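You operate a simulated robot arm through the tools that you are given. There is no shell and no other tool.

You run a simulated two-armed robot. Do the job below in one go: nothing can be reset, and whatever is moved stays where it is left.

Task
Ready the yellow jack as a prop: brass cylinder on it in place of the spacer, height 130 mm.
Fine: height by its display; jack right down before the swap; the spacer goes in the steel tray, leave the other spacers.

The check looks at the end state, three seconds after you hand in, the way a careful person would. Anything else that was tipped, shoved, dropped, spilled or broken makes it a failure.

Robot
Two 7-joint arms with fingered hands on one trunk that stands fixed in place. Base frame: the origin is at the foot of the trunk, x ahead of it, y to its left, z up. Units: m, degrees, N and s.
The left shoulder is at [0.07, 0.139, 0.983], the right one opposite. With the tool pointing down near the work surface each hand reaches from about 0.44 to 0.84 m from the base axis, measured 20 degrees to its own side. Payload 3.9 kg a hand.
The TCP of each hand is the grasp point between the finger pads, 0.029 m short of the fingertips. In the tool frame z runs along the fingers and y along their closing line. The gripper opens to 0.1 m; its body begins 0.034 m behind the TCP. The gripper is a hand of 5 fingers: y runs from the thumb to the fingers, the wrist lies at [-0.015, -0.105, -0.177] in the tool frame, and closing takes about 1.5 s.
Orientation is that of the tool frame in the base frame, as a unit quaternion [w, x, y, z]. With the fingers straight down and the wrist toward the robot, the tool's x, y and z point along [0, 1, 0], [1, 0, 0] and [0, 0, -1] of the base frame.

Tools
- The arms move only by the tool jog_arm. It takes "left_commands", "right_commands" or both (then of equal length, played together; a hand with none holds still); each is a list of rows, each a list of 2 entries, a list of its own where there are three numbers: the shift along the base's x, y, z in m, then the turn, a rotation vector about the base's x, y, z in degrees. In form: [[[dx, dy, dz], [rx, ry, rz]], ...]. A call has 1 to 20 rows; each row shifts and turns the commanded pose from where the row before left it. "left_fingers" and "right_fingers" are, for a hand that has rows, the gripper command, from -1 (shut) to 1 (fully open), values between in proportion, set as the call begins (left out, the last holds). Rows are played at 5 a second. More than 0.05 m and 8.6 degrees between two rows, or a gripper value outside its range, and nothing of the call is played. A pose out of reach is approached as far as the arm can. The call stops where the force on the tool passes 40 N (or 10 N more than at its start, if that is more) or the arm is blocked; 0.2 s more then pass. The fingers move at their own pace (about 0.153 m/s each) and stop on an object; they squeeze with about 32 N. The grip force told is the motor's: it shows also when the fingers shut on nothing. Time passes only in rows, and 0.2 s behind the last, so rows that do not move let the fingers close. It gives the time, the measured TCP pose, the force on the tool (base axes), the opening and the grip force at its end, in the units of the frame above (readings bear some noise), with the torque about the TCP (base axes, N m) and any sound that the robot's microphone picked up.
- Cameras (640 x 400 px; columns grow to the right, rows downward): "scene" is now at [0.132, 0.0397, 1.3214]; the picture's right is [0.43, -0.90, 0.00], its down [-0.36, -0.17, -0.92] and it looks along [0.83, 0.40, -0.40] (base axes); focal length 287 px, centre (320, 200). "left" rides on the left gripper at [-0.066, -0.086, -0.121] in its tool frame; the picture's right is [-0.76, -0.31, 0.58], its down [0.59, -0.70, 0.40] and it looks along [0.28, 0.64, 0.71] (tool axes); focal length 247 px, centre (320, 200). "right" rides on the right gripper at [0.065, -0.086, -0.121] in its tool frame; the picture's right is [-0.76, 0.31, -0.58], its down [-0.59, -0.70, 0.40] and it looks along [-0.28, 0.64, 0.71] (tool axes); focal length 247 px, centre (320, 200).
- capture(camera): a new picture of that camera. The clock stands still meanwhile.
- move_column(by): slides the trunk up (or, below 0, down) by that many m; the arms and the scene camera ride with it, the base frame stays. It gives what a move gives, with no picture.
- curl_fingers(index, middle, ring, little, thumb_bend, thumb_turn, hand): sets how far each is bent, from 0 (flat) to 100 (curled in); at 30 the hand is open as for a grip, at 70 the pads meet at the TCP. One left out holds its place. A second passes; each finger stops where it meets its share of the squeeze, and holds until it gets a number again. A gripper value or a shape takes the hand back. It gives what a move gives, with no picture; readings hold the bend of each and the force on index, middle, ring, little, thumb and palm. thumb_turn goes from beside the hand (0) to across from the fingers (100), as for a grip.
- grasp_type(shape, hand): the hand has 5 fingers and takes this shape, open, in about a second: jaw (thumb against the fingers, like two jaws); tri (thumb and two fingers); tip (a fingertip pinch); poke (one finger out to press); point (the index stretched); flat (the hand flat); cup (the hand cupped); fist (a fist). The gripper value then closes the fingers along that shape, each until it touches; the sizes above hold for jaw. It gives what a move gives, with no picture.
- aim_head(pan, tilt): turns the head with the scene camera to pan (to the left, within 86 degrees either way) and tilt (down, from -29 to 69), counted from straight ahead of the robot. It gives what a move gives.
- locate(camera, pixels): for up to 12 pixels [column, row] of the newest picture of that camera ("zoom" is the newest enlarged one), the place [x, y, z] in the base frame of the surface seen there, good to about 0.003 m. The clock stands still meanwhile.
- inspect(camera, box): a new picture of the part [left, top, right, bottom] of that camera's present view, enlarged. The clock stands still meanwhile.
- close_job(): hands the job in; it is judged then, once.

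Leave the grippers open and the arms clear of the work at the hand-in unless told otherwise.

The tools are called after ">>>" as name(argument=value, ...) on one line, values as JSON. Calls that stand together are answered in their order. jog_arm: Moves the arms, as the interface text tells. Its arguments: {"type":"object","properties":{"left_commands":{"type":"array"},"left_fingers":{"type":"number"},"right_commands":{"type":"array"},"right_fingers":{"type":"number"}},"required":[]} The other tools are called the same way: move_column (by) moves the trunk up or down; grasp_type (shape, hand) gives the hand a shape; curl_fingers (index, middle, ring, little, thumb_bend, thumb_turn, hand) moves the fingers one by one; aim_head (pan, tilt) turns the head that bears the scene camera; capture (camera) takes a picture; locate (camera, pixels) gives the place of the surface under pixels of a picture; inspect (camera, box) takes an enlarged picture of a part of a camera's view; close_job () hands the job in.

At the start:

```text
time_s: 0.0
left_tool_pos: [0.3092, 0.5394, 1.0973]
left_ee_rot: [0.0, 0.437, 0.899, 0.0]
left_contact_force: [0.4, -0.5, 0.1]
left_ft_torque: [0.0, 0.0, 0.0]
left_width: 0.0998
left_finger_force: 0.1
left_shape: jaw
left_bend: [30.0, 30.0, 30.0, 30.0, 30.0, 98.0]
left_finger forces: [0.1, 0.0, 0.0, 0.0, 0.0, 0.1]
right_tool_pos: [0.2879, 0.0831, 1.2116]
right_ee_rot: [0.0, 0.436, 0.9, -0.001]
right_contact_force: [0.5, -0.2, 0.8]
right_ft_torque: [0.01, -0.02, 0.0]
right_width: 0.0996
right_finger_force: 0.0
right_shape: jaw
right_bend: [30.0, 30.0, 30.0, 30.0, 30.0, 98.0]
right_finger forces: [0.1, 0.0, 0.1, 0.0, 0.0, 0.0]
trunk travel left (down, up): [-0.625, 0.215]
head pan, tilt (commanded): [25.7, 23.5]
```

scene: 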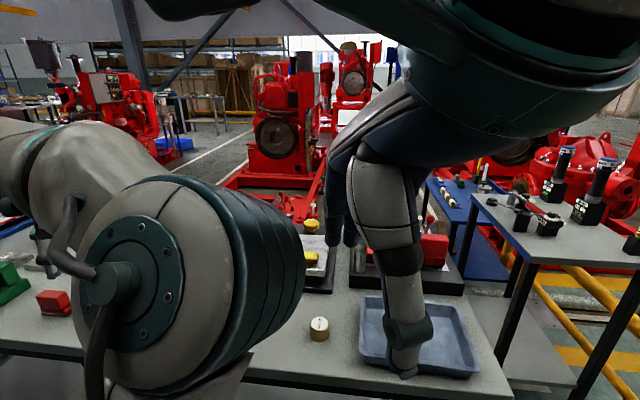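
right: 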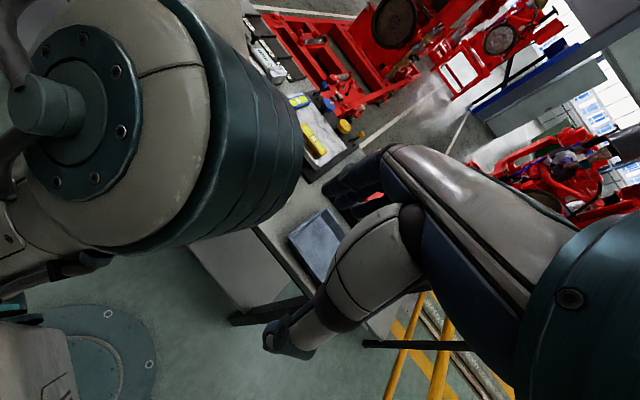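
left: 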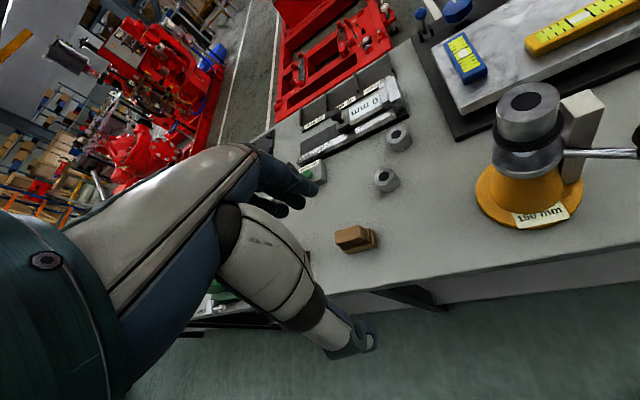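

The arms block much of the scene view. In the left picture I see a yellow jack near (525,170) with a spacer on top and a bar handle. I'll look at it closer and sweep the head around.

>>> inspect(camera="left", box=[440, 60, 640, 240])

>>> capture(camera="scene")

>>> inspect(camera="left", box=[240, 60, 440, 260])

```text
2.22 times, centred on (540, 150) of left
```

zoom: 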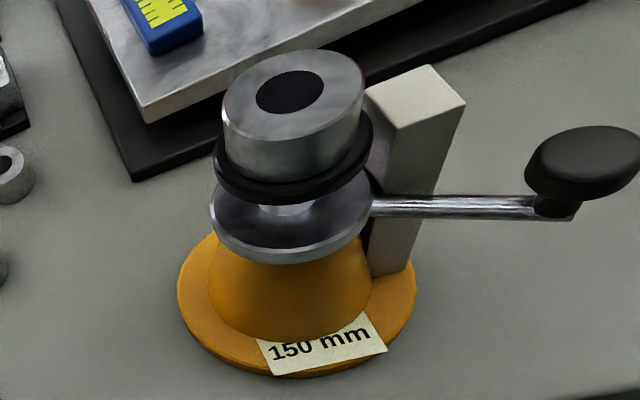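

```text
taken
```

scene: 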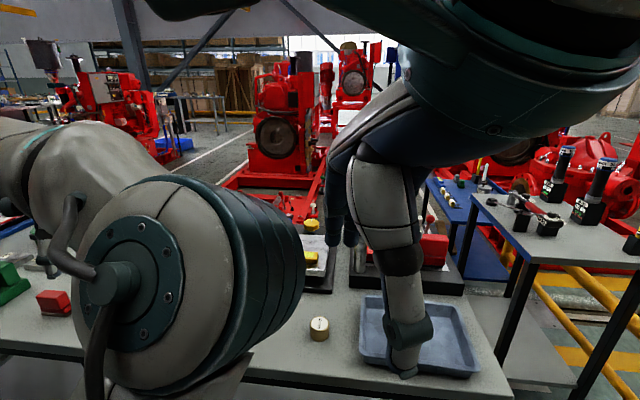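

```text
2.00 times, centred on (340, 160) of left
```

zoom: 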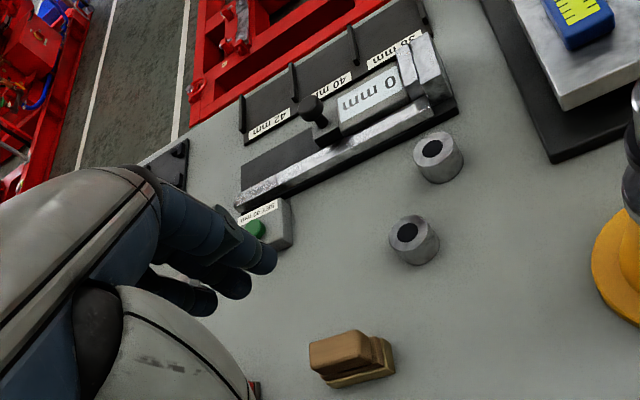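

The jack has a side crank with a dark knob, a dial ring, a tag "150 mm" and a white post. I'll pan the head to both sides to view the rest of the bench before moving anything.

>>> aim_head(pan=0, tilt=45)

>>> capture(camera="scene")

>>> aim_head(pan=60, tilt=40)

>>> capture(camera="scene")

>>> aim_head(pan=-40, tilt=40)

>>> capture(camera="scene")

```text
time_s: 0.9
left_tool_pos: [0.3083, 0.5395, 1.0973]
left_ee_rot: [0.0, 0.437, 0.899, 0.0]
left_contact_force: [0.5, 0.3, -0.6]
left_ft_torque: [0.01, 0.03, -0.01]
left_width: 0.0998
left_finger_force: 0.1
left_shape: jaw
left_bend: [30.0, 30.0, 30.0, 30.0, 30.0, 98.0]
left_finger forces: [0.0, 0.0, 0.0, 0.0, 0.0, 0.0]
right_tool_pos: [0.2867, 0.0826, 1.2112]
right_ee_rot: [0.0, 0.437, 0.9, 0.0]
right_contact_force: [-0.5, -0.1, -0.3]
right_ft_torque: [-0.01, 0.01, -0.02]
right_width: 0.0998
right_finger_force: 0.1
right_shape: jaw
right_bend: [30.0, 30.0, 30.0, 30.0, 30.0, 98.0]
right_finger forces: [0.0, 0.1, 0.0, 0.0, 0.1, 0.0]
trunk travel left (down, up): [-0.625, 0.215]
head pan, tilt (commanded): [0.0, 45.0]
```

```text
taken
```

scene: 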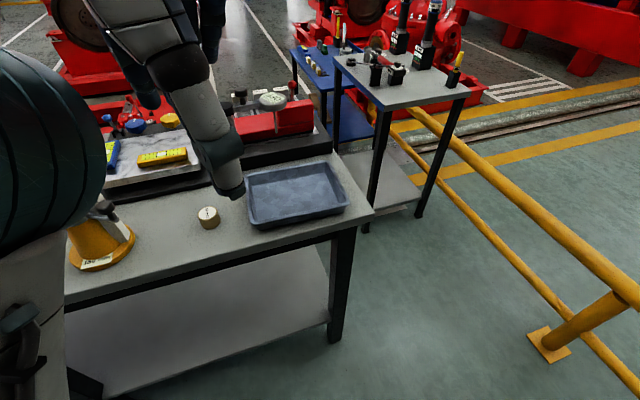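

```text
time_s: 2.2
left_tool_pos: [0.3088, 0.5394, 1.0979]
left_ee_rot: [0.0, 0.436, 0.9, 0.001]
left_contact_force: [-0.1, -0.1, 0.5]
left_ft_torque: [0.01, -0.01, 0.0]
left_width: 0.0997
left_finger_force: 0.0
left_shape: jaw
left_bend: [30.0, 30.0, 30.0, 30.0, 30.0, 98.0]
left_finger forces: [0.0, 0.1, 0.1, 0.0, 0.0, 0.0]
right_tool_pos: [0.2888, 0.0829, 1.2118]
right_ee_rot: [0.0, 0.437, 0.899, 0.0]
right_contact_force: [-0.5, 0.0, 0.8]
right_ft_torque: [-0.04, 0.01, 0.01]
right_width: 0.0997
right_finger_force: 0.0
right_shape: jaw
right_bend: [30.0, 30.0, 30.0, 30.0, 30.0, 98.0]
right_finger forces: [0.1, 0.0, 0.0, 0.1, 0.0, 0.0]
trunk travel left (down, up): [-0.625, 0.215]
head pan, tilt (commanded): [60.0, 40.0]
```

```text
taken
```

scene: 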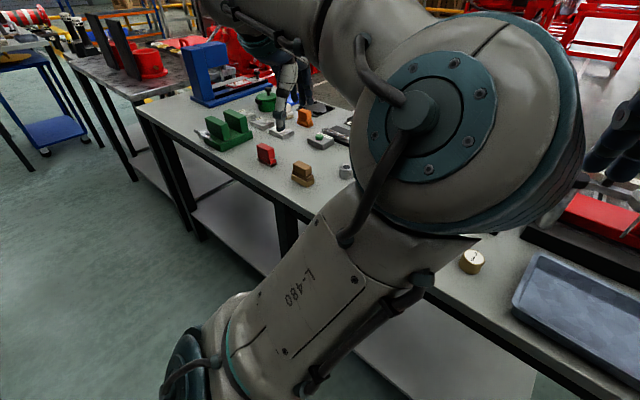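

```text
time_s: 4.0
left_tool_pos: [0.309, 0.539, 1.0967]
left_ee_rot: [0.0, 0.437, 0.899, 0.0]
left_contact_force: [0.4, -0.3, -0.2]
left_ft_torque: [0.01, -0.01, 0.0]
left_width: 0.0997
left_finger_force: 0.0
left_shape: jaw
left_bend: [30.0, 30.0, 30.0, 30.0, 30.0, 98.0]
left_finger forces: [0.0, 0.0, 0.0, 0.1, 0.0, 0.0]
right_tool_pos: [0.2866, 0.0834, 1.2123]
right_ee_rot: [0.0, 0.437, 0.899, 0.001]
right_contact_force: [0.5, -0.8, -1.0]
right_ft_torque: [0.02, -0.01, -0.03]
right_width: 0.0997
right_finger_force: 0.1
right_shape: jaw
right_bend: [30.0, 30.0, 30.0, 30.0, 30.0, 98.0]
right_finger forces: [0.1, 0.0, 0.0, 0.0, 0.0, 0.0]
trunk travel left (down, up): [-0.625, 0.215]
head pan, tilt (commanded): [-40.0, 40.0]
```

```text
taken
```

scene: 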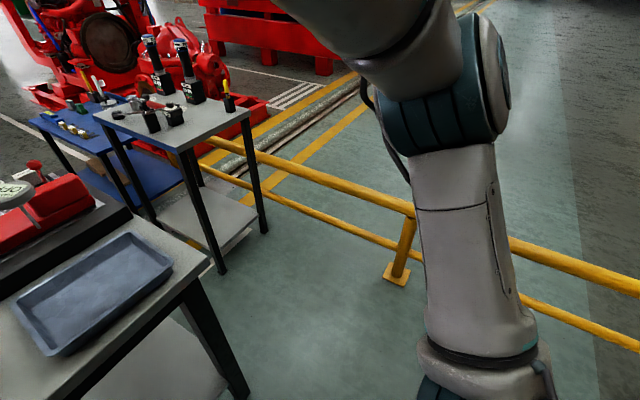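

The bench is to the front-left; a brass-coloured cylinder and a blue-grey tray lie right of the jack. I'll aim back to pan 10 and measure things.

>>> aim_head(pan=10, tilt=45)

>>> capture(camera="scene")

>>> inspect(camera="scene", box=[140, 80, 460, 280])

```text
time_s: 5.1
left_tool_pos: [0.3092, 0.5385, 1.0975]
left_ee_rot: [0.0, 0.437, 0.899, 0.0]
left_contact_force: [-0.3, -0.2, -0.5]
left_ft_torque: [-0.02, -0.04, -0.03]
left_width: 0.0998
left_finger_force: 0.0
left_shape: jaw
left_bend: [30.0, 30.0, 30.0, 30.0, 30.0, 98.0]
left_finger forces: [0.1, 0.0, 0.1, 0.0, 0.0, 0.0]
right_tool_pos: [0.287, 0.0828, 1.2108]
right_ee_rot: [0.0, 0.437, 0.9, 0.0]
right_contact_force: [0.7, 0.5, 0.7]
right_ft_torque: [0.01, 0.02, -0.03]
right_width: 0.1001
right_finger_force: 0.0
right_shape: jaw
right_bend: [30.0, 30.0, 30.0, 30.0, 30.0, 98.0]
right_finger forces: [0.0, 0.0, 0.1, 0.1, 0.1, 0.1]
trunk travel left (down, up): [-0.625, 0.215]
head pan, tilt (commanded): [10.0, 45.0]
```

```text
taken
```

scene: 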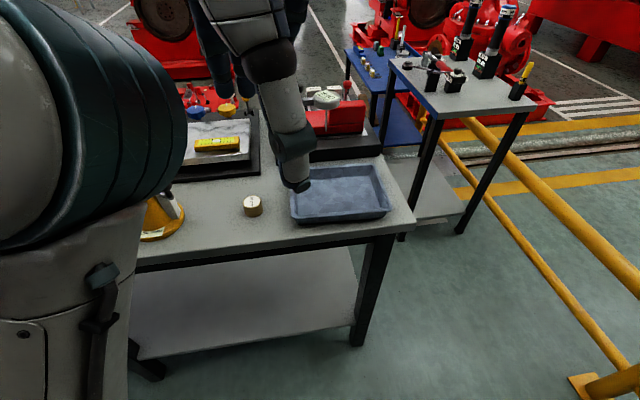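

```text
2.00 times, centred on (300, 180) of scene
```

zoom: 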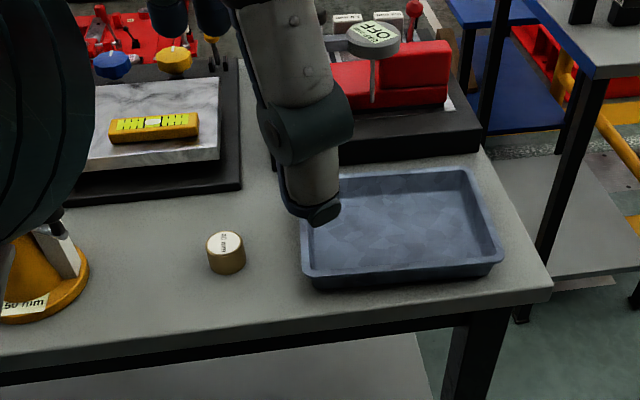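

I'll measure points: bench, brass cylinder (253,205), tray corners, jack base.

>>> locate(camera="scene", pixels=[[253, 197], [253, 210], [230, 230], [296, 215], [388, 208], [376, 168], [345, 190], [165, 235], [178, 205], [180, 212], [340, 228], [415, 222]])

>>> locate(camera="left", pixels=[[538, 97], [500, 110], [555, 105], [525, 135], [575, 110], [580, 155], [605, 153], [545, 215], [490, 205], [397, 135], [386, 178], [450, 200]])

```text
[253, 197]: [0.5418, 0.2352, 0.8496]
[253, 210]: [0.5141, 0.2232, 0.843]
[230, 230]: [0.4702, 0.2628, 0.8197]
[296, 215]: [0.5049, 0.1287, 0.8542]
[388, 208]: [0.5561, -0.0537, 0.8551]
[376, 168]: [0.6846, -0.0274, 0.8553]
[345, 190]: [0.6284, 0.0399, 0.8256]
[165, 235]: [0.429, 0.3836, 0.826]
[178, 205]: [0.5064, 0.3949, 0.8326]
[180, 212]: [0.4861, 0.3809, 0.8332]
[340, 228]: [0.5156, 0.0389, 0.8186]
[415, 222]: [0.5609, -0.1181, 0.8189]
```

```text
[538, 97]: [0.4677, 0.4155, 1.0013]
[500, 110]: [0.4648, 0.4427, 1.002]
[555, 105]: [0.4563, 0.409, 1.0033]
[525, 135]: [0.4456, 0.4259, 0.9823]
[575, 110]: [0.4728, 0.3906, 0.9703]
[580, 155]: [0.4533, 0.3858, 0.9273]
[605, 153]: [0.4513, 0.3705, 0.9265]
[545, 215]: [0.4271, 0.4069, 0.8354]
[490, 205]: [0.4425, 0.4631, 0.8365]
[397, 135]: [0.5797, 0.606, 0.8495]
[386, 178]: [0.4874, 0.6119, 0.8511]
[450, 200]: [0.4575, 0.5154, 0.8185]
```

Bench top is at z≈0.82, the jack's spacer top at ≈1.00 at about (0.465, 0.42), the brass cylinder at ≈(0.53, 0.23), the tray at x 0.51–0.69, y −0.05–0.13. The right hand hides part of the view; I'll swing it to the right, clear of the bench.

>>> jog_arm(right_commands=[[[0.01, -0.045, 0], [0, 0, 0]], [[0.01, -0.045, 0], [0, 0, 0]], [[0.01, -0.045, 0], [0, 0, 0]], [[0.01, -0.045, 0], [0, 0, 0]], [[0.01, -0.045, 0], [0, 0, 0]], [[0.01, -0.045, 0], [0, 0, 0]], [[0.01, -0.045, 0], [0, 0, 0]], [[0.01, -0.045, 0], [0, 0, 0]]])

>>> aim_head(pan=30, tilt=40)

>>> capture(camera="scene")

>>> capture(camera="right")

```text
time_s: 6.9
left_tool_pos: [0.308, 0.5397, 1.0974]
left_ee_rot: [0.0, 0.437, 0.9, 0.0]
left_contact_force: [-0.9, 0.3, -0.2]
left_ft_torque: [0.02, 0.02, 0.02]
left_width: 0.0998
left_finger_force: 0.1
left_shape: jaw
left_bend: [30.0, 30.0, 30.0, 30.0, 30.0, 98.0]
left_finger forces: [0.0, 0.0, 0.0, 0.1, 0.0, 0.0]
right_tool_pos: [0.2984, 0.0389, 1.2102]
right_ee_rot: [-0.002, 0.437, 0.9, 0.001]
right_contact_force: [0.0, -0.2, 1.3]
right_ft_torque: [0.02, -0.03, -0.03]
right_width: 0.1
right_finger_force: 0.0
right_shape: jaw
right_bend: [30.0, 30.0, 30.0, 30.0, 30.0, 98.0]
right_finger forces: [0.0, 0.0, 0.0, 0.0, 0.0, 0.1]
right hand out of reach, approached as far as the arm can: row 2, 3, 4, 5, 6, 7, 8
trunk travel left (down, up): [-0.625, 0.215]
head pan, tilt (commanded): [10.0, 45.0]
```

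```text
time_s: 7.8
left_tool_pos: [0.31, 0.5395, 1.0971]
left_ee_rot: [0.0, 0.437, 0.899, 0.0]
left_contact_force: [0.6, 0.2, 0.0]
left_ft_torque: [0.02, -0.02, 0.02]
left_width: 0.0998
left_finger_force: 0.2
left_shape: jaw
left_bend: [30.0, 30.0, 30.0, 30.0, 30.0, 98.0]
left_finger forces: [0.1, 0.0, 0.1, 0.1, 0.0, 0.0]
right_tool_pos: [0.2986, 0.0378, 1.2101]
right_ee_rot: [0.0, 0.437, 0.899, 0.001]
right_contact_force: [0.5, -0.6, -0.2]
right_ft_torque: [0.0, -0.03, 0.0]
right_width: 0.0998
right_finger_force: 0.1
right_shape: jaw
right_bend: [30.0, 30.0, 30.0, 30.0, 30.0, 98.0]
right_finger forces: [0.0, 0.0, 0.0, 0.0, 0.1, 0.1]
trunk travel left (down, up): [-0.625, 0.215]
head pan, tilt (commanded): [30.0, 40.0]
```

```text
taken
```

scene: 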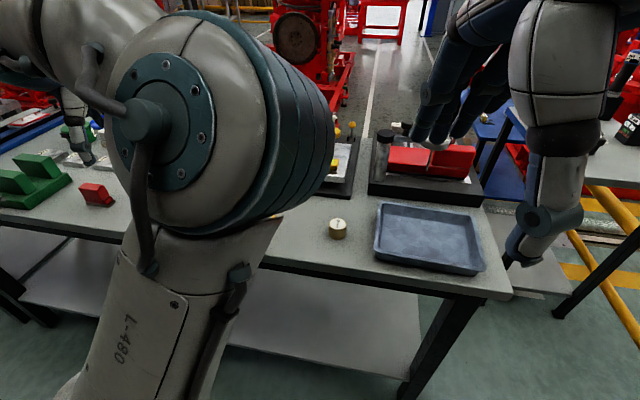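

```text
taken
```

right: 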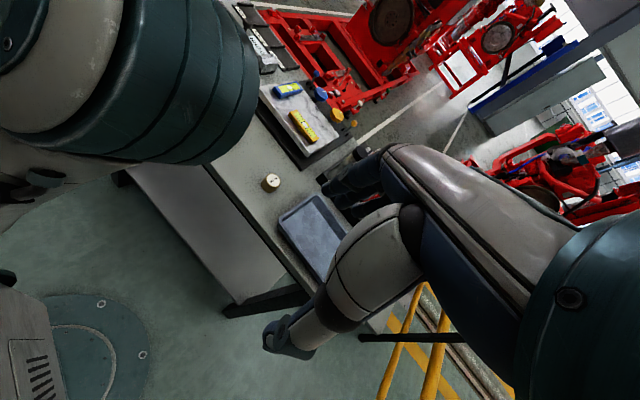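

The right arm hit its reach limit. I'll try a step forward to see how the commanded pose continues.

>>> jog_arm(right_commands=[[[0.05, 0, 0], [0, 0, 0]], [[0.05, 0, -0.02], [0, 0, 0]]])

```text
refused: row 2 steps farther than a row can; nothing moved
```

The step was too long; I'll shorten it.

>>> jog_arm(right_commands=[[[0.048, 0, 0], [0, 0, 0]], [[0.045, 0, -0.02], [0, 0, 0]]])

```text
time_s: 8.4
left_tool_pos: [0.3101, 0.54, 1.0976]
left_ee_rot: [0.0, 0.437, 0.9, 0.0]
left_contact_force: [-1.0, 1.5, 0.3]
left_ft_torque: [0.01, 0.02, 0.03]
left_width: 0.0997
left_finger_force: 0.1
left_shape: jaw
left_bend: [30.0, 30.0, 30.0, 30.0, 30.0, 98.0]
left_finger forces: [0.0, 0.0, 0.1, 0.1, 0.1, 0.0]
right_tool_pos: [0.3113, 0.0372, 1.2063]
right_ee_rot: [-0.004, 0.438, 0.899, 0.005]
right_contact_force: [0.2, -0.3, -0.4]
right_ft_torque: [0.03, 0.03, 0.03]
right_width: 0.0998
right_finger_force: 0.0
right_shape: jaw
right_bend: [30.0, 30.0, 30.0, 30.0, 30.0, 98.0]
right_finger forces: [0.1, 0.1, 0.0, 0.0, 0.0, 0.1]
right hand out of reach, approached as far as the arm can: row 1, 2
trunk travel left (down, up): [-0.625, 0.215]
head pan, tilt (commanded): [30.0, 40.0]
```

I'll turn the right wrist clockwise (yaw) as it moves, so its wrist points back to its own shoulder.

>>> jog_arm(right_commands=[[[0.02, 0, -0.01], [0, 0, -8]], [[0.02, 0, -0.01], [0, 0, -8]], [[0.02, -0.01, -0.01], [0, 0, -8]], [[0.02, -0.01, -0.01], [0, 0, -8]], [[0.02, -0.02, -0.01], [0, 0, -8]], [[0.02, -0.02, -0.01], [0, 0, -8]]])

```text
time_s: 9.8
left_tool_pos: [0.309, 0.5396, 1.0968]
left_ee_rot: [-0.001, 0.437, 0.899, 0.0]
left_contact_force: [-0.4, -0.1, -0.7]
left_ft_torque: [-0.01, 0.01, 0.01]
left_width: 0.0998
left_finger_force: 0.0
left_shape: jaw
left_bend: [30.0, 30.0, 30.0, 30.0, 30.0, 98.0]
left_finger forces: [0.0, 0.0, 0.1, 0.0, 0.0, 0.0]
right_tool_pos: [0.4308, -0.0235, 1.1454]
right_ee_rot: [0.0, 0.765, 0.644, 0.001]
right_contact_force: [0.3, -0.1, -0.3]
right_ft_torque: [-0.02, -0.05, 0.0]
right_width: 0.0997
right_finger_force: 0.1
right_shape: jaw
right_bend: [30.0, 30.0, 30.0, 30.0, 30.0, 98.0]
right_finger forces: [0.0, 0.0, 0.0, 0.0, 0.0, 0.0]
trunk travel left (down, up): [-0.625, 0.215]
head pan, tilt (commanded): [30.0, 40.0]
```

That works, the hand now points ahead. I'll move it further to the right.

>>> jog_arm(right_commands=[[[0, -0.045, 0], [0, 0, -4]], [[0, -0.045, 0], [0, 0, -4]], [[0, -0.045, 0], [0, 0, -4]], [[0, -0.045, 0], [0, 0, -4]], [[0, -0.045, 0], [0, 0, -4]], [[0, -0.045, 0], [0, 0, -4]]])

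>>> aim_head(pan=30, tilt=40)

>>> capture(camera="scene")

```text
time_s: 11.2
left_tool_pos: [0.308, 0.5371, 1.0987]
left_ee_rot: [-0.001, 0.436, 0.9, 0.001]
left_contact_force: [0.5, 0.4, 0.1]
left_ft_torque: [0.02, 0.04, -0.01]
left_width: 0.0998
left_finger_force: 0.1
left_shape: jaw
left_bend: [30.0, 30.0, 30.0, 30.0, 30.0, 98.0]
left_finger forces: [0.0, 0.0, 0.0, 0.0, 0.0, 0.1]
right_tool_pos: [0.4322, -0.2956, 1.1426]
right_ee_rot: [0.0, 0.883, 0.47, 0.002]
right_contact_force: [-0.1, -0.7, -0.1]
right_ft_torque: [0.03, -0.03, 0.03]
right_width: 0.0999
right_finger_force: 0.0
right_shape: jaw
right_bend: [30.0, 30.0, 30.0, 30.0, 30.0, 98.0]
right_finger forces: [0.0, 0.1, 0.0, 0.0, 0.0, 0.1]
trunk travel left (down, up): [-0.625, 0.215]
head pan, tilt (commanded): [30.0, 40.0]
```

```text
time_s: 11.8
left_tool_pos: [0.3092, 0.5395, 1.0958]
left_ee_rot: [0.0, 0.437, 0.9, 0.0]
left_contact_force: [0.1, 0.4, -0.2]
left_ft_torque: [0.0, 0.0, 0.01]
left_width: 0.0999
left_finger_force: 0.1
left_shape: jaw
left_bend: [30.0, 30.0, 30.0, 30.0, 30.0, 98.0]
left_finger forces: [0.1, 0.0, 0.0, 0.0, 0.1, 0.1]
right_tool_pos: [0.4331, -0.2921, 1.1434]
right_ee_rot: [0.0, 0.882, 0.471, 0.0]
right_contact_force: [-0.3, -0.3, -0.6]
right_ft_torque: [-0.03, 0.0, 0.0]
right_width: 0.0997
right_finger_force: 0.1
right_shape: jaw
right_bend: [30.0, 30.0, 30.0, 30.0, 30.0, 98.0]
right_finger forces: [0.1, 0.0, 0.0, 0.0, 0.0, 0.0]
trunk travel left (down, up): [-0.625, 0.215]
head pan, tilt (commanded): [30.0, 40.0]
```

```text
taken
```

scene: 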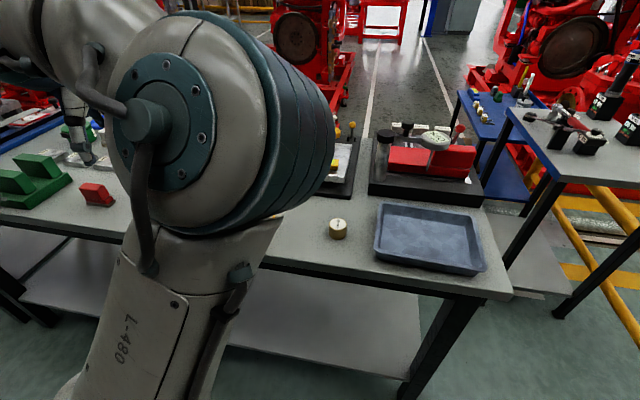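

Now the left camera zoom on the jack's post and crank, to find its display.

>>> inspect(camera="left", box=[480, 70, 640, 170])

>>> inspect(camera="scene", box=[320, 110, 520, 280])

```text
4.00 times, centred on (560, 120) of left
```

zoom: 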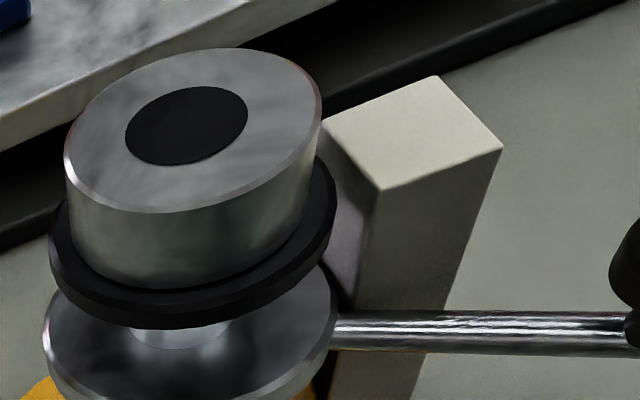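

```text
2.35 times, centred on (420, 195) of scene
```

zoom: 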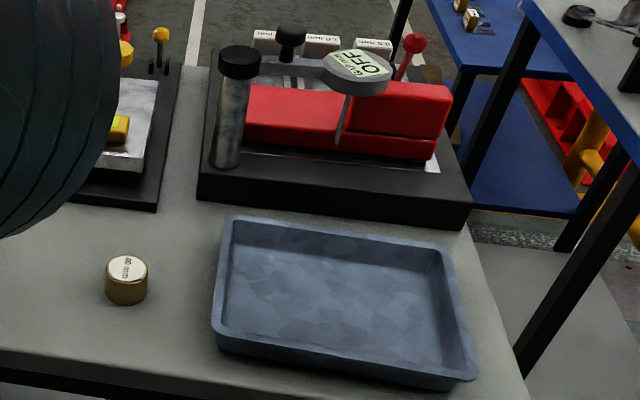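

The tray looks like galvanised steel and the brass cylinder is labelled. The jack's display is not visible yet. I'll move the left hand out to the left so that its elbow clears the scene camera.

>>> jog_arm(left_commands=[[[0, 0.04, 0.01], [0, 0, 4]], [[0, 0.04, 0.01], [0, 0, 4]], [[0, 0.04, 0.01], [0, 0, 4]], [[0, 0.04, 0.01], [0, 0, 4]], [[0, 0.04, 0.01], [0, 0, 4]]])

>>> capture(camera="scene")

>>> capture(camera="left")

```text
time_s: 13.0
left_tool_pos: [0.3072, 0.7431, 1.1473]
left_ee_rot: [0.0, 0.273, 0.962, -0.001]
left_contact_force: [0.3, 0.6, -0.3]
left_ft_torque: [-0.06, 0.01, 0.01]
left_width: 0.0997
left_finger_force: 0.0
left_shape: jaw
left_bend: [30.0, 30.0, 30.0, 30.0, 30.0, 98.0]
left_finger forces: [0.1, 0.0, 0.0, 0.0, 0.0, 0.1]
right_tool_pos: [0.4325, -0.2904, 1.1456]
right_ee_rot: [0.001, 0.882, 0.471, 0.0]
right_contact_force: [-0.6, 0.4, -0.4]
right_ft_torque: [-0.02, -0.01, 0.0]
right_width: 0.0997
right_finger_force: 0.1
right_shape: jaw
right_bend: [30.0, 30.0, 30.0, 30.0, 30.0, 98.0]
right_finger forces: [0.1, 0.0, 0.0, 0.0, 0.0, 0.0]
trunk travel left (down, up): [-0.625, 0.215]
head pan, tilt (commanded): [30.0, 40.0]
```

```text
taken
```

scene: 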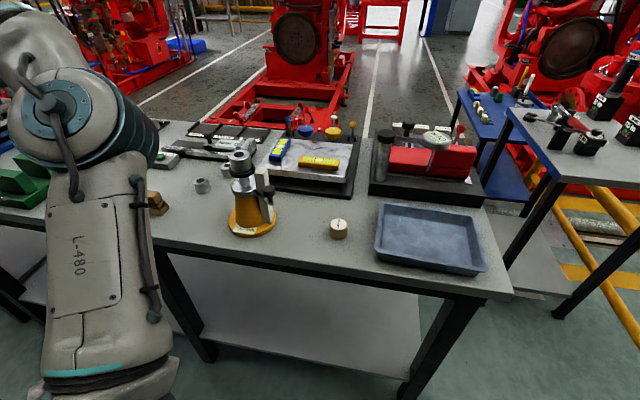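

```text
taken
```

left: 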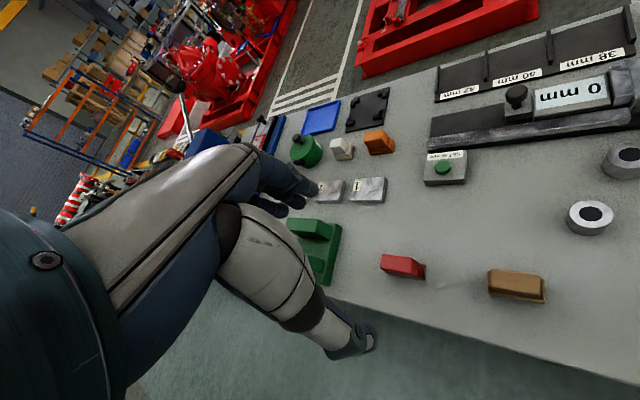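

Now the scene view is free: the jack is at (252,205), the brass cylinder at (338,229). I'll zoom on both.

>>> inspect(camera="scene", box=[212, 140, 312, 245])

>>> inspect(camera="scene", box=[140, 110, 380, 260])

>>> inspect(camera="scene", box=[310, 200, 370, 250])

```text
3.81 times, centred on (262, 192) of scene
```

zoom: 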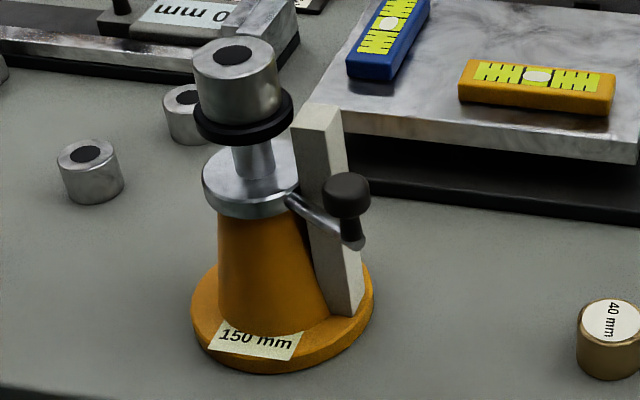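

```text
2.67 times, centred on (260, 185) of scene
```

zoom: 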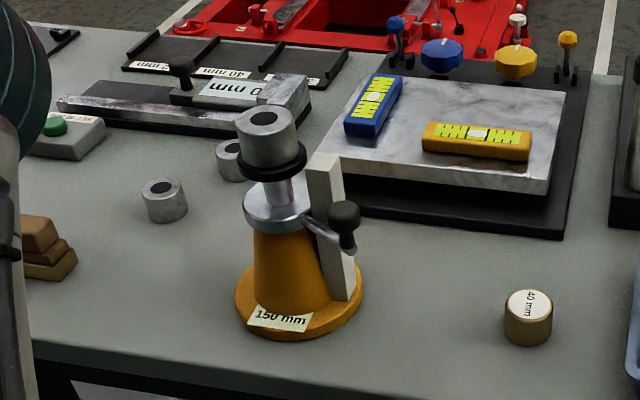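

```text
8.00 times, centred on (340, 225) of scene
```

zoom: 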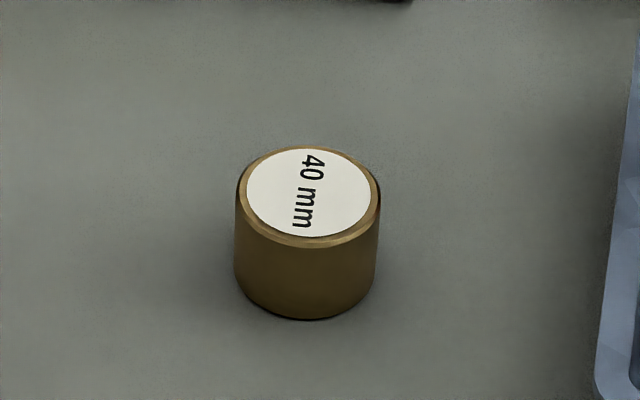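

The tag "150 mm" on the jack's base may be its live display. The crank rod leaves the disc to the right with a knob standing up on its end. I'll zoom on the jack and measure.

>>> inspect(camera="scene", box=[212, 140, 312, 245])

>>> locate(camera="zoom", pixels=[[235, 52], [200, 75], [278, 75], [240, 120], [240, 140], [225, 195], [262, 170], [295, 198], [346, 185], [350, 230], [360, 243], [318, 115]])

>>> locate(camera="zoom", pixels=[[237, 65], [330, 125], [300, 112], [345, 300], [325, 200], [345, 178], [330, 195], [365, 195], [205, 185], [297, 185], [250, 345], [195, 130]])

```text
3.81 times, centred on (262, 192) of scene
```

zoom: 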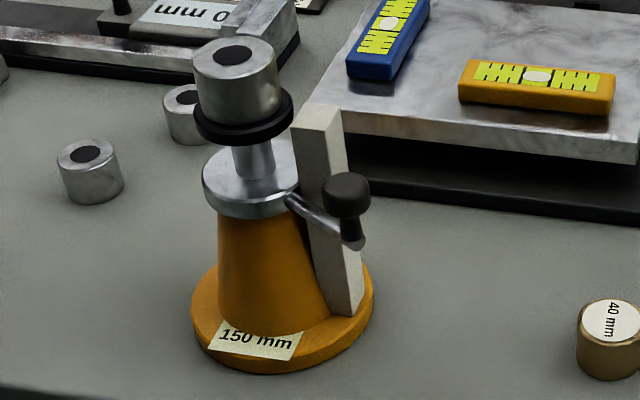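

```text
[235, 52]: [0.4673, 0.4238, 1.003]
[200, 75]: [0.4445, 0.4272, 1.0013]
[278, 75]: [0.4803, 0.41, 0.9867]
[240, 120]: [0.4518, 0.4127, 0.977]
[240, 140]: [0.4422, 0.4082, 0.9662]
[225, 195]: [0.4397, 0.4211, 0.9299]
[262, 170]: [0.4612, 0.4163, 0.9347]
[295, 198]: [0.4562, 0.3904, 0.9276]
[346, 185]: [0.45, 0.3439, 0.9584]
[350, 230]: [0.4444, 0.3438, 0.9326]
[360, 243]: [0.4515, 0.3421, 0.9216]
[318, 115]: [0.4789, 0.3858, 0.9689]
```

```text
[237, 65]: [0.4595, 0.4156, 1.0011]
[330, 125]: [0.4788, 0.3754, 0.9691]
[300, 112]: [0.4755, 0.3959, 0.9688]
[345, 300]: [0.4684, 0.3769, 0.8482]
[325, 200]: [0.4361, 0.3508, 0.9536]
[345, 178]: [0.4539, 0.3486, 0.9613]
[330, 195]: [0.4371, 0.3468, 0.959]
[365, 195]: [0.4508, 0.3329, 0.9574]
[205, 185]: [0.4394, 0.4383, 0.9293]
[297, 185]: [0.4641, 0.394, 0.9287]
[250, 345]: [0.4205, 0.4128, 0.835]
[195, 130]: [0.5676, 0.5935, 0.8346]
```

Table top ≈0.97 means the display's 150 mm fits the plate height above the bench (0.82), so the tag is the live display. The crank knob is at ≈(0.449,0.343,0.945), the axis ≈(0.467,0.42), the crank radius ≈0.08. I want to know how a poking finger lies relative to the TCP, so I'll set the left hand to poke while it's in the clear and look at it.

>>> grasp_type(shape="poke", hand="left")

>>> aim_head(pan=70, tilt=15)

>>> capture(camera="scene")

>>> capture(camera="left")

```text
time_s: 13.9
left_tool_pos: [0.308, 0.7387, 1.1491]
left_ee_rot: [0.0, 0.274, 0.962, 0.0]
left_contact_force: [0.4, -0.1, 0.4]
left_ft_torque: [-0.02, 0.01, -0.01]
left_width: 0.0
left_finger_force: 0.0
left_shape: poke
left_bend: [70.0, 70.0, 99.0, 99.0, 100.0, 100.0]
left_finger forces: [0.1, 0.0, 0.0, 0.1, 0.0, 0.0]
right_tool_pos: [0.4324, -0.2932, 1.1456]
right_ee_rot: [-0.001, 0.882, 0.471, 0.001]
right_contact_force: [0.0, -0.9, -0.3]
right_ft_torque: [0.0, -0.04, 0.0]
right_width: 0.0996
right_finger_force: 0.1
right_shape: jaw
right_bend: [30.0, 30.0, 30.0, 30.0, 30.0, 98.0]
right_finger forces: [0.1, 0.1, 0.1, 0.1, 0.1, 0.0]
trunk travel left (down, up): [-0.625, 0.215]
head pan, tilt (commanded): [30.0, 40.0]
```

```text
time_s: 14.9
left_tool_pos: [0.3083, 0.7387, 1.1482]
left_ee_rot: [0.0, 0.274, 0.962, 0.0]
left_contact_force: [0.0, 1.0, -0.7]
left_ft_torque: [0.01, -0.01, -0.01]
left_width: 0.0001
left_finger_force: 0.0
left_shape: poke
left_bend: [70.0, 70.0, 99.0, 99.0, 100.0, 100.0]
left_finger forces: [0.1, 0.1, 0.1, 0.0, 0.0, 0.0]
right_tool_pos: [0.4333, -0.2933, 1.1436]
right_ee_rot: [0.0, 0.882, 0.471, 0.001]
right_contact_force: [0.3, 0.5, -0.2]
right_ft_torque: [0.03, -0.05, -0.01]
right_width: 0.1
right_finger_force: 0.2
right_shape: jaw
right_bend: [30.0, 30.0, 30.0, 30.0, 30.0, 98.0]
right_finger forces: [0.0, 0.0, 0.1, 0.0, 0.1, 0.0]
trunk travel left (down, up): [-0.625, 0.215]
head pan, tilt (commanded): [70.0, 15.0]
```

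```text
taken
```

scene: 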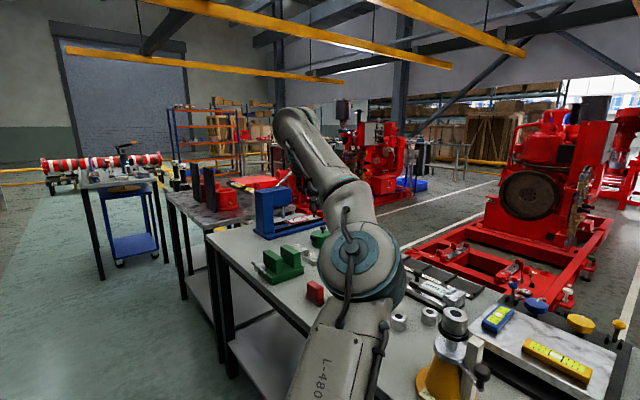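

```text
taken
```

left: 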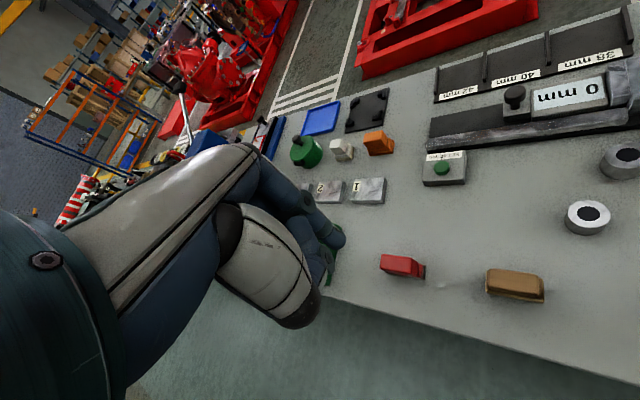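

I can't see the left fingers well. The right hand is a mirror image and visible to the scene camera, so I'll look at it there in jaw, then in other shapes, to learn the clearances.

>>> aim_head(pan=-45, tilt=25)

>>> capture(camera="scene")

>>> grasp_type(shape="poke", hand="right")

>>> capture(camera="scene")

>>> grasp_type(shape="tip", hand="right")

>>> capture(camera="scene")

>>> grasp_type(shape="point", hand="right")

>>> capture(camera="scene")

```text
time_s: 16.9
left_tool_pos: [0.3069, 0.7392, 1.1485]
left_ee_rot: [0.0, 0.274, 0.962, 0.0]
left_contact_force: [-0.6, -0.3, -0.7]
left_ft_torque: [0.0, -0.01, -0.01]
left_width: 0.0
left_finger_force: 0.1
left_shape: poke
left_bend: [70.0, 70.0, 99.0, 99.0, 100.0, 100.0]
left_finger forces: [0.0, 0.0, 0.0, 0.0, 0.0, 0.0]
right_tool_pos: [0.4336, -0.293, 1.144]
right_ee_rot: [0.001, 0.882, 0.471, 0.0]
right_contact_force: [0.2, 0.0, -0.5]
right_ft_torque: [-0.02, -0.01, -0.02]
right_width: 0.0996
right_finger_force: 0.1
right_shape: jaw
right_bend: [30.0, 30.0, 30.0, 30.0, 30.0, 98.0]
right_finger forces: [0.0, 0.0, 0.0, 0.0, 0.0, 0.0]
trunk travel left (down, up): [-0.625, 0.215]
head pan, tilt (commanded): [-45.0, 25.0]
```

```text
taken
```

scene: 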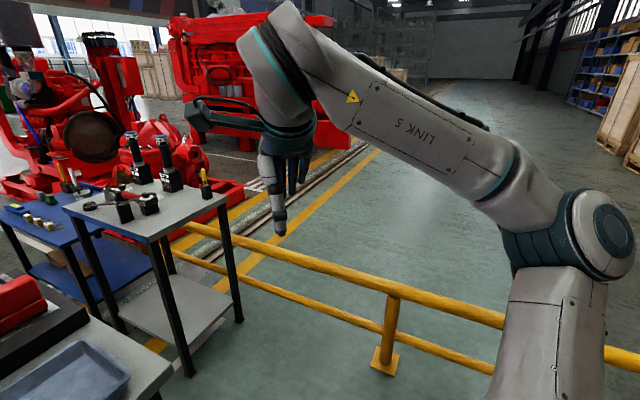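

```text
time_s: 17.8
left_tool_pos: [0.3077, 0.7403, 1.1489]
left_ee_rot: [0.0, 0.274, 0.962, 0.0]
left_contact_force: [-0.1, -0.1, 1.0]
left_ft_torque: [0.01, 0.01, 0.0]
left_width: 0.0002
left_finger_force: 0.1
left_shape: poke
left_bend: [70.0, 70.0, 99.0, 99.0, 100.0, 100.0]
left_finger forces: [0.1, 0.1, 0.1, 0.0, 0.0, 0.1]
right_tool_pos: [0.4318, -0.2937, 1.1442]
right_ee_rot: [-0.001, 0.882, 0.471, 0.0]
right_contact_force: [0.7, 0.1, -0.2]
right_ft_torque: [-0.02, -0.02, -0.01]
right_width: 0.0001
right_finger_force: 0.1
right_shape: poke
right_bend: [70.0, 70.0, 99.0, 99.0, 100.0, 100.0]
right_finger forces: [0.0, 0.0, 0.1, 0.0, 0.0, 0.0]
trunk travel left (down, up): [-0.625, 0.215]
head pan, tilt (commanded): [-45.0, 25.0]
```

```text
taken
```

scene: 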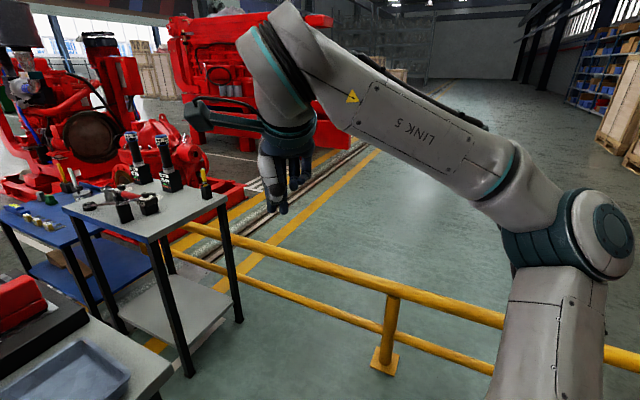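

```text
time_s: 18.7
left_tool_pos: [0.3097, 0.7387, 1.1495]
left_ee_rot: [0.0, 0.274, 0.962, 0.0]
left_contact_force: [0.5, 0.4, -0.5]
left_ft_torque: [0.0, -0.01, 0.01]
left_width: 0.0
left_finger_force: 0.0
left_shape: poke
left_bend: [70.0, 70.0, 99.0, 99.0, 100.0, 100.0]
left_finger forces: [0.1, 0.0, 0.1, 0.0, 0.0, 0.1]
right_tool_pos: [0.4322, -0.2931, 1.1435]
right_ee_rot: [0.0, 0.882, 0.471, 0.0]
right_contact_force: [-0.3, 0.7, -0.5]
right_ft_torque: [-0.01, 0.0, 0.01]
right_width: 0.0998
right_finger_force: 0.2
right_shape: tip
right_bend: [30.0, 98.0, 99.0, 99.0, 30.0, 98.0]
right_finger forces: [0.0, 0.0, 0.0, 0.0, 0.0, 0.1]
trunk travel left (down, up): [-0.625, 0.215]
head pan, tilt (commanded): [-45.0, 25.0]
```

```text
taken
```

scene: 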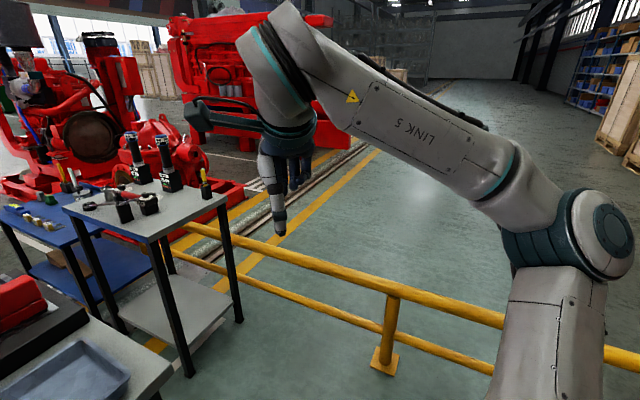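

```text
time_s: 19.6
left_tool_pos: [0.3076, 0.7381, 1.1495]
left_ee_rot: [0.0, 0.274, 0.962, 0.001]
left_contact_force: [-0.5, 0.1, -0.4]
left_ft_torque: [0.01, 0.01, 0.01]
left_width: 0.0
left_finger_force: 0.1
left_shape: poke
left_bend: [70.0, 70.0, 99.0, 99.0, 100.0, 100.0]
left_finger forces: [0.1, 0.1, 0.0, 0.1, 0.1, 0.0]
right_tool_pos: [0.4314, -0.2932, 1.1446]
right_ee_rot: [0.0, 0.882, 0.47, 0.0]
right_contact_force: [-0.1, -0.2, 0.7]
right_ft_torque: [0.0, -0.03, -0.02]
right_width: 0.0932
right_finger_force: 0.0
right_shape: point
right_bend: [20.0, 100.0, 99.0, 100.0, 100.0, 87.0]
right_finger forces: [0.0, 0.1, 0.0, 0.0, 0.1, 0.1]
trunk travel left (down, up): [-0.625, 0.215]
head pan, tilt (commanded): [-45.0, 25.0]
```

```text
taken
```

scene: 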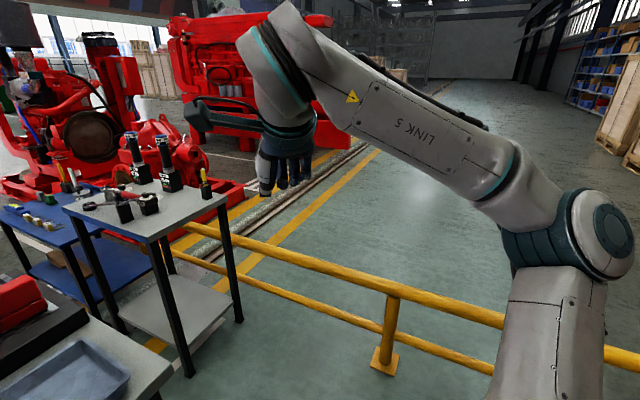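

I'll zoom on the right hand and measure points along it, first in "tip" shape, since a thumb–index pinch suits the knob.

>>> grasp_type(shape="tip", hand="right")

>>> inspect(camera="scene", box=[180, 80, 340, 250])

>>> capture(camera="right")

>>> locate(camera="zoom", pixels=[[375, 380], [365, 330], [350, 290], [340, 250], [330, 220], [370, 200], [410, 240], [440, 265], [450, 245], [460, 200], [380, 150], [250, 100]])

```text
time_s: 20.5
left_tool_pos: [0.3063, 0.7388, 1.1494]
left_ee_rot: [0.0, 0.273, 0.962, 0.0]
left_contact_force: [-0.3, 0.7, -0.3]
left_ft_torque: [-0.01, 0.02, 0.03]
left_width: 0.0001
left_finger_force: 0.0
left_shape: poke
left_bend: [70.0, 70.0, 99.0, 99.0, 100.0, 100.0]
left_finger forces: [0.0, 0.0, 0.0, 0.0, 0.1, 0.0]
right_tool_pos: [0.4323, -0.292, 1.1436]
right_ee_rot: [-0.001, 0.882, 0.471, 0.0]
right_contact_force: [-0.2, 0.4, -0.3]
right_ft_torque: [0.02, 0.0, 0.03]
right_width: 0.0999
right_finger_force: 0.0
right_shape: tip
right_bend: [30.0, 98.0, 99.0, 99.0, 30.0, 97.0]
right_finger forces: [0.0, 0.0, 0.1, 0.0, 0.1, 0.0]
trunk travel left (down, up): [-0.625, 0.215]
head pan, tilt (commanded): [-45.0, 25.0]
```

```text
2.35 times, centred on (260, 165) of scene
```

zoom: 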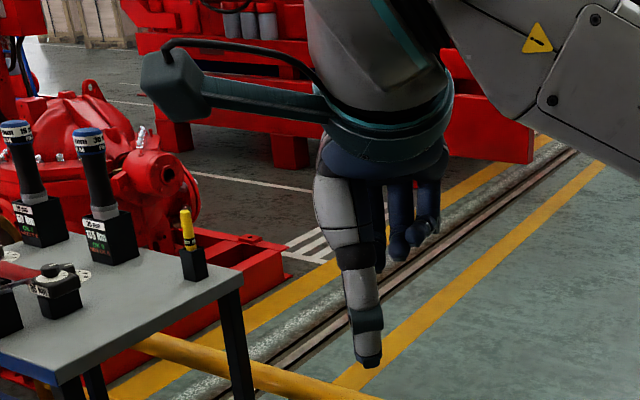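

```text
taken
```

right: 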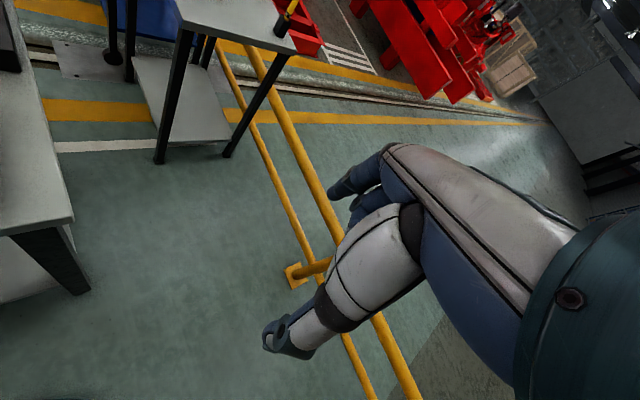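

```text
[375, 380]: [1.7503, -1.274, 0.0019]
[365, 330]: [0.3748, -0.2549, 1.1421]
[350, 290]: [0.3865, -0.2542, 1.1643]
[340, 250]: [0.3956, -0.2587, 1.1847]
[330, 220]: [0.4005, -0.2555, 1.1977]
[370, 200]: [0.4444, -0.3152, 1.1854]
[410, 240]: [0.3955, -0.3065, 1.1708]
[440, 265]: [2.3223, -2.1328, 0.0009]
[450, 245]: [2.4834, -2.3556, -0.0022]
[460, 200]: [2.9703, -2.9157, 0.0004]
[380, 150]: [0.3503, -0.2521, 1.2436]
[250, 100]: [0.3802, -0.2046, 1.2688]
```

The TCP projects at about (310,242) in the left picture, so the fingers can be measured directly there. I'll zoom on the left hand in its poke shape and locate points on the fingers.

>>> inspect(camera="left", box=[180, 130, 380, 340])

>>> locate(camera="left", pixels=[[335, 240], [342, 236], [322, 220], [300, 205], [285, 190], [318, 255], [325, 265], [310, 240], [300, 320], [270, 250], [320, 280], [260, 170]])

```text
1.90 times, centred on (280, 235) of left
```

zoom: 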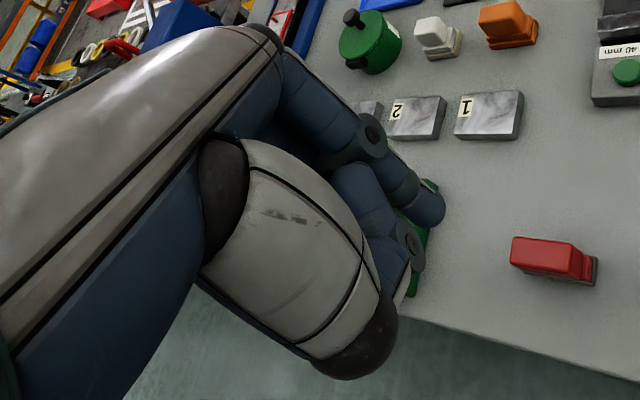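

```text
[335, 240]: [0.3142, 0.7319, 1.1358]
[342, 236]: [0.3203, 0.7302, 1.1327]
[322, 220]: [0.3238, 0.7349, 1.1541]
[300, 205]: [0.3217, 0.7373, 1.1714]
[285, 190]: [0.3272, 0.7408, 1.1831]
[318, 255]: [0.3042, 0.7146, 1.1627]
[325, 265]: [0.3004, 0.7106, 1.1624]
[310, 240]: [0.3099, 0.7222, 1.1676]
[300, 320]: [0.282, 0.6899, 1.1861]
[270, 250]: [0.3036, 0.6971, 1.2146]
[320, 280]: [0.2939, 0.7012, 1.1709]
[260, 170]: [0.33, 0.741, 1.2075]
```

The left index finger sits at x≈−0.005 in the tool frame with its tip ≈0.029 below the TCP. My plan: pinch thumb and index together ("tip" closed) as a stick, and push the crank's knob round clockwise (away from the post) from its far side. I set the shape and close it first.

>>> grasp_type(shape="tip", hand="left")

>>> jog_arm(left_commands=[[[0.0, 0, 0], [0, 0, 0]], [[0, 0, 0], [0, 0, 0]], [[0, 0, 0], [0, 0, 0]], [[0, 0, 0], [0, 0, 0]], [[0, 0, 0], [0, 0, 0]], [[0, 0, 0], [0, 0, 0]], [[0, 0, 0], [0, 0, 0]]], left_fingers=-1)

>>> capture(camera="left")

>>> inspect(camera="left", box=[180, 130, 380, 340])

```text
time_s: 21.4
left_tool_pos: [0.3079, 0.7384, 1.149]
left_ee_rot: [0.0, 0.274, 0.962, 0.0]
left_contact_force: [0.0, 0.0, 0.2]
left_ft_torque: [-0.02, -0.01, 0.0]
left_width: 0.0997
left_finger_force: 0.0
left_shape: tip
left_bend: [30.0, 98.0, 99.0, 99.0, 30.0, 98.0]
left_finger forces: [0.1, 0.0, 0.0, 0.0, 0.1, 0.0]
right_tool_pos: [0.4337, -0.2929, 1.1448]
right_ee_rot: [-0.001, 0.882, 0.471, 0.0]
right_contact_force: [-1.1, -0.1, 0.2]
right_ft_torque: [-0.03, 0.02, -0.01]
right_width: 0.0999
right_finger_force: 0.1
right_shape: tip
right_bend: [30.0, 98.0, 99.0, 99.0, 30.0, 97.0]
right_finger forces: [0.1, 0.0, 0.0, 0.0, 0.0, 0.0]
trunk travel left (down, up): [-0.625, 0.215]
head pan, tilt (commanded): [-45.0, 25.0]
```

```text
time_s: 23.0
left_tool_pos: [0.3077, 0.7397, 1.1489]
left_ee_rot: [0.0, 0.274, 0.962, 0.0]
left_contact_force: [-0.4, -0.3, -0.5]
left_ft_torque: [-0.01, 0.01, -0.01]
left_width: 0.0
left_finger_force: 32.2
left_shape: tip
left_bend: [70.0, 100.0, 100.0, 100.0, 70.0, 100.0]
left_finger forces: [0.0, 0.0, 0.1, 0.0, 0.1, 0.1]
right_tool_pos: [0.4331, -0.2934, 1.144]
right_ee_rot: [0.0, 0.882, 0.471, -0.001]
right_contact_force: [0.2, -0.6, 0.3]
right_ft_torque: [0.01, 0.01, -0.03]
right_width: 0.0997
right_finger_force: 0.1
right_shape: tip
right_bend: [30.0, 98.0, 99.0, 99.0, 30.0, 97.0]
right_finger forces: [0.0, 0.0, 0.0, 0.0, 0.0, 0.0]
trunk travel left (down, up): [-0.625, 0.215]
head pan, tilt (commanded): [-45.0, 25.0]
```

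```text
taken
```

left: 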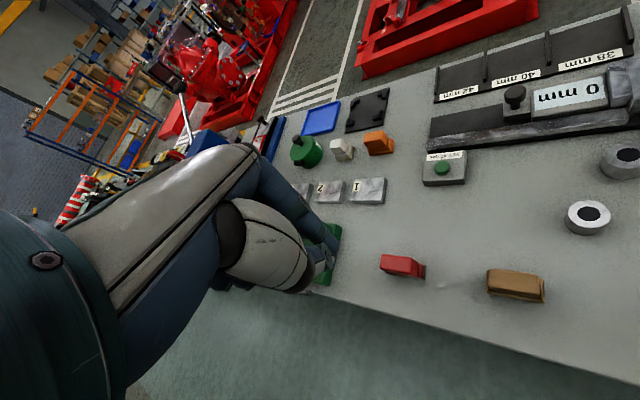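

```text
1.90 times, centred on (280, 235) of left
```

zoom: 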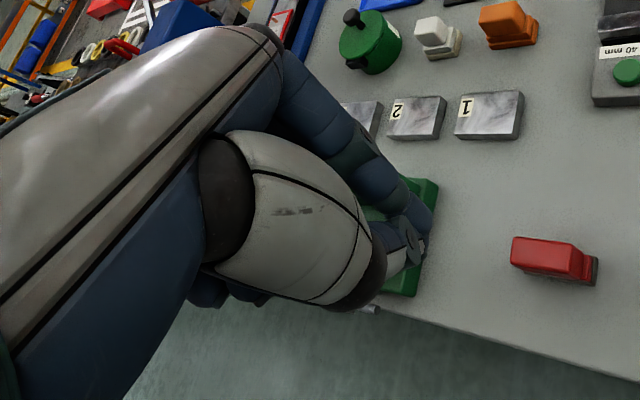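

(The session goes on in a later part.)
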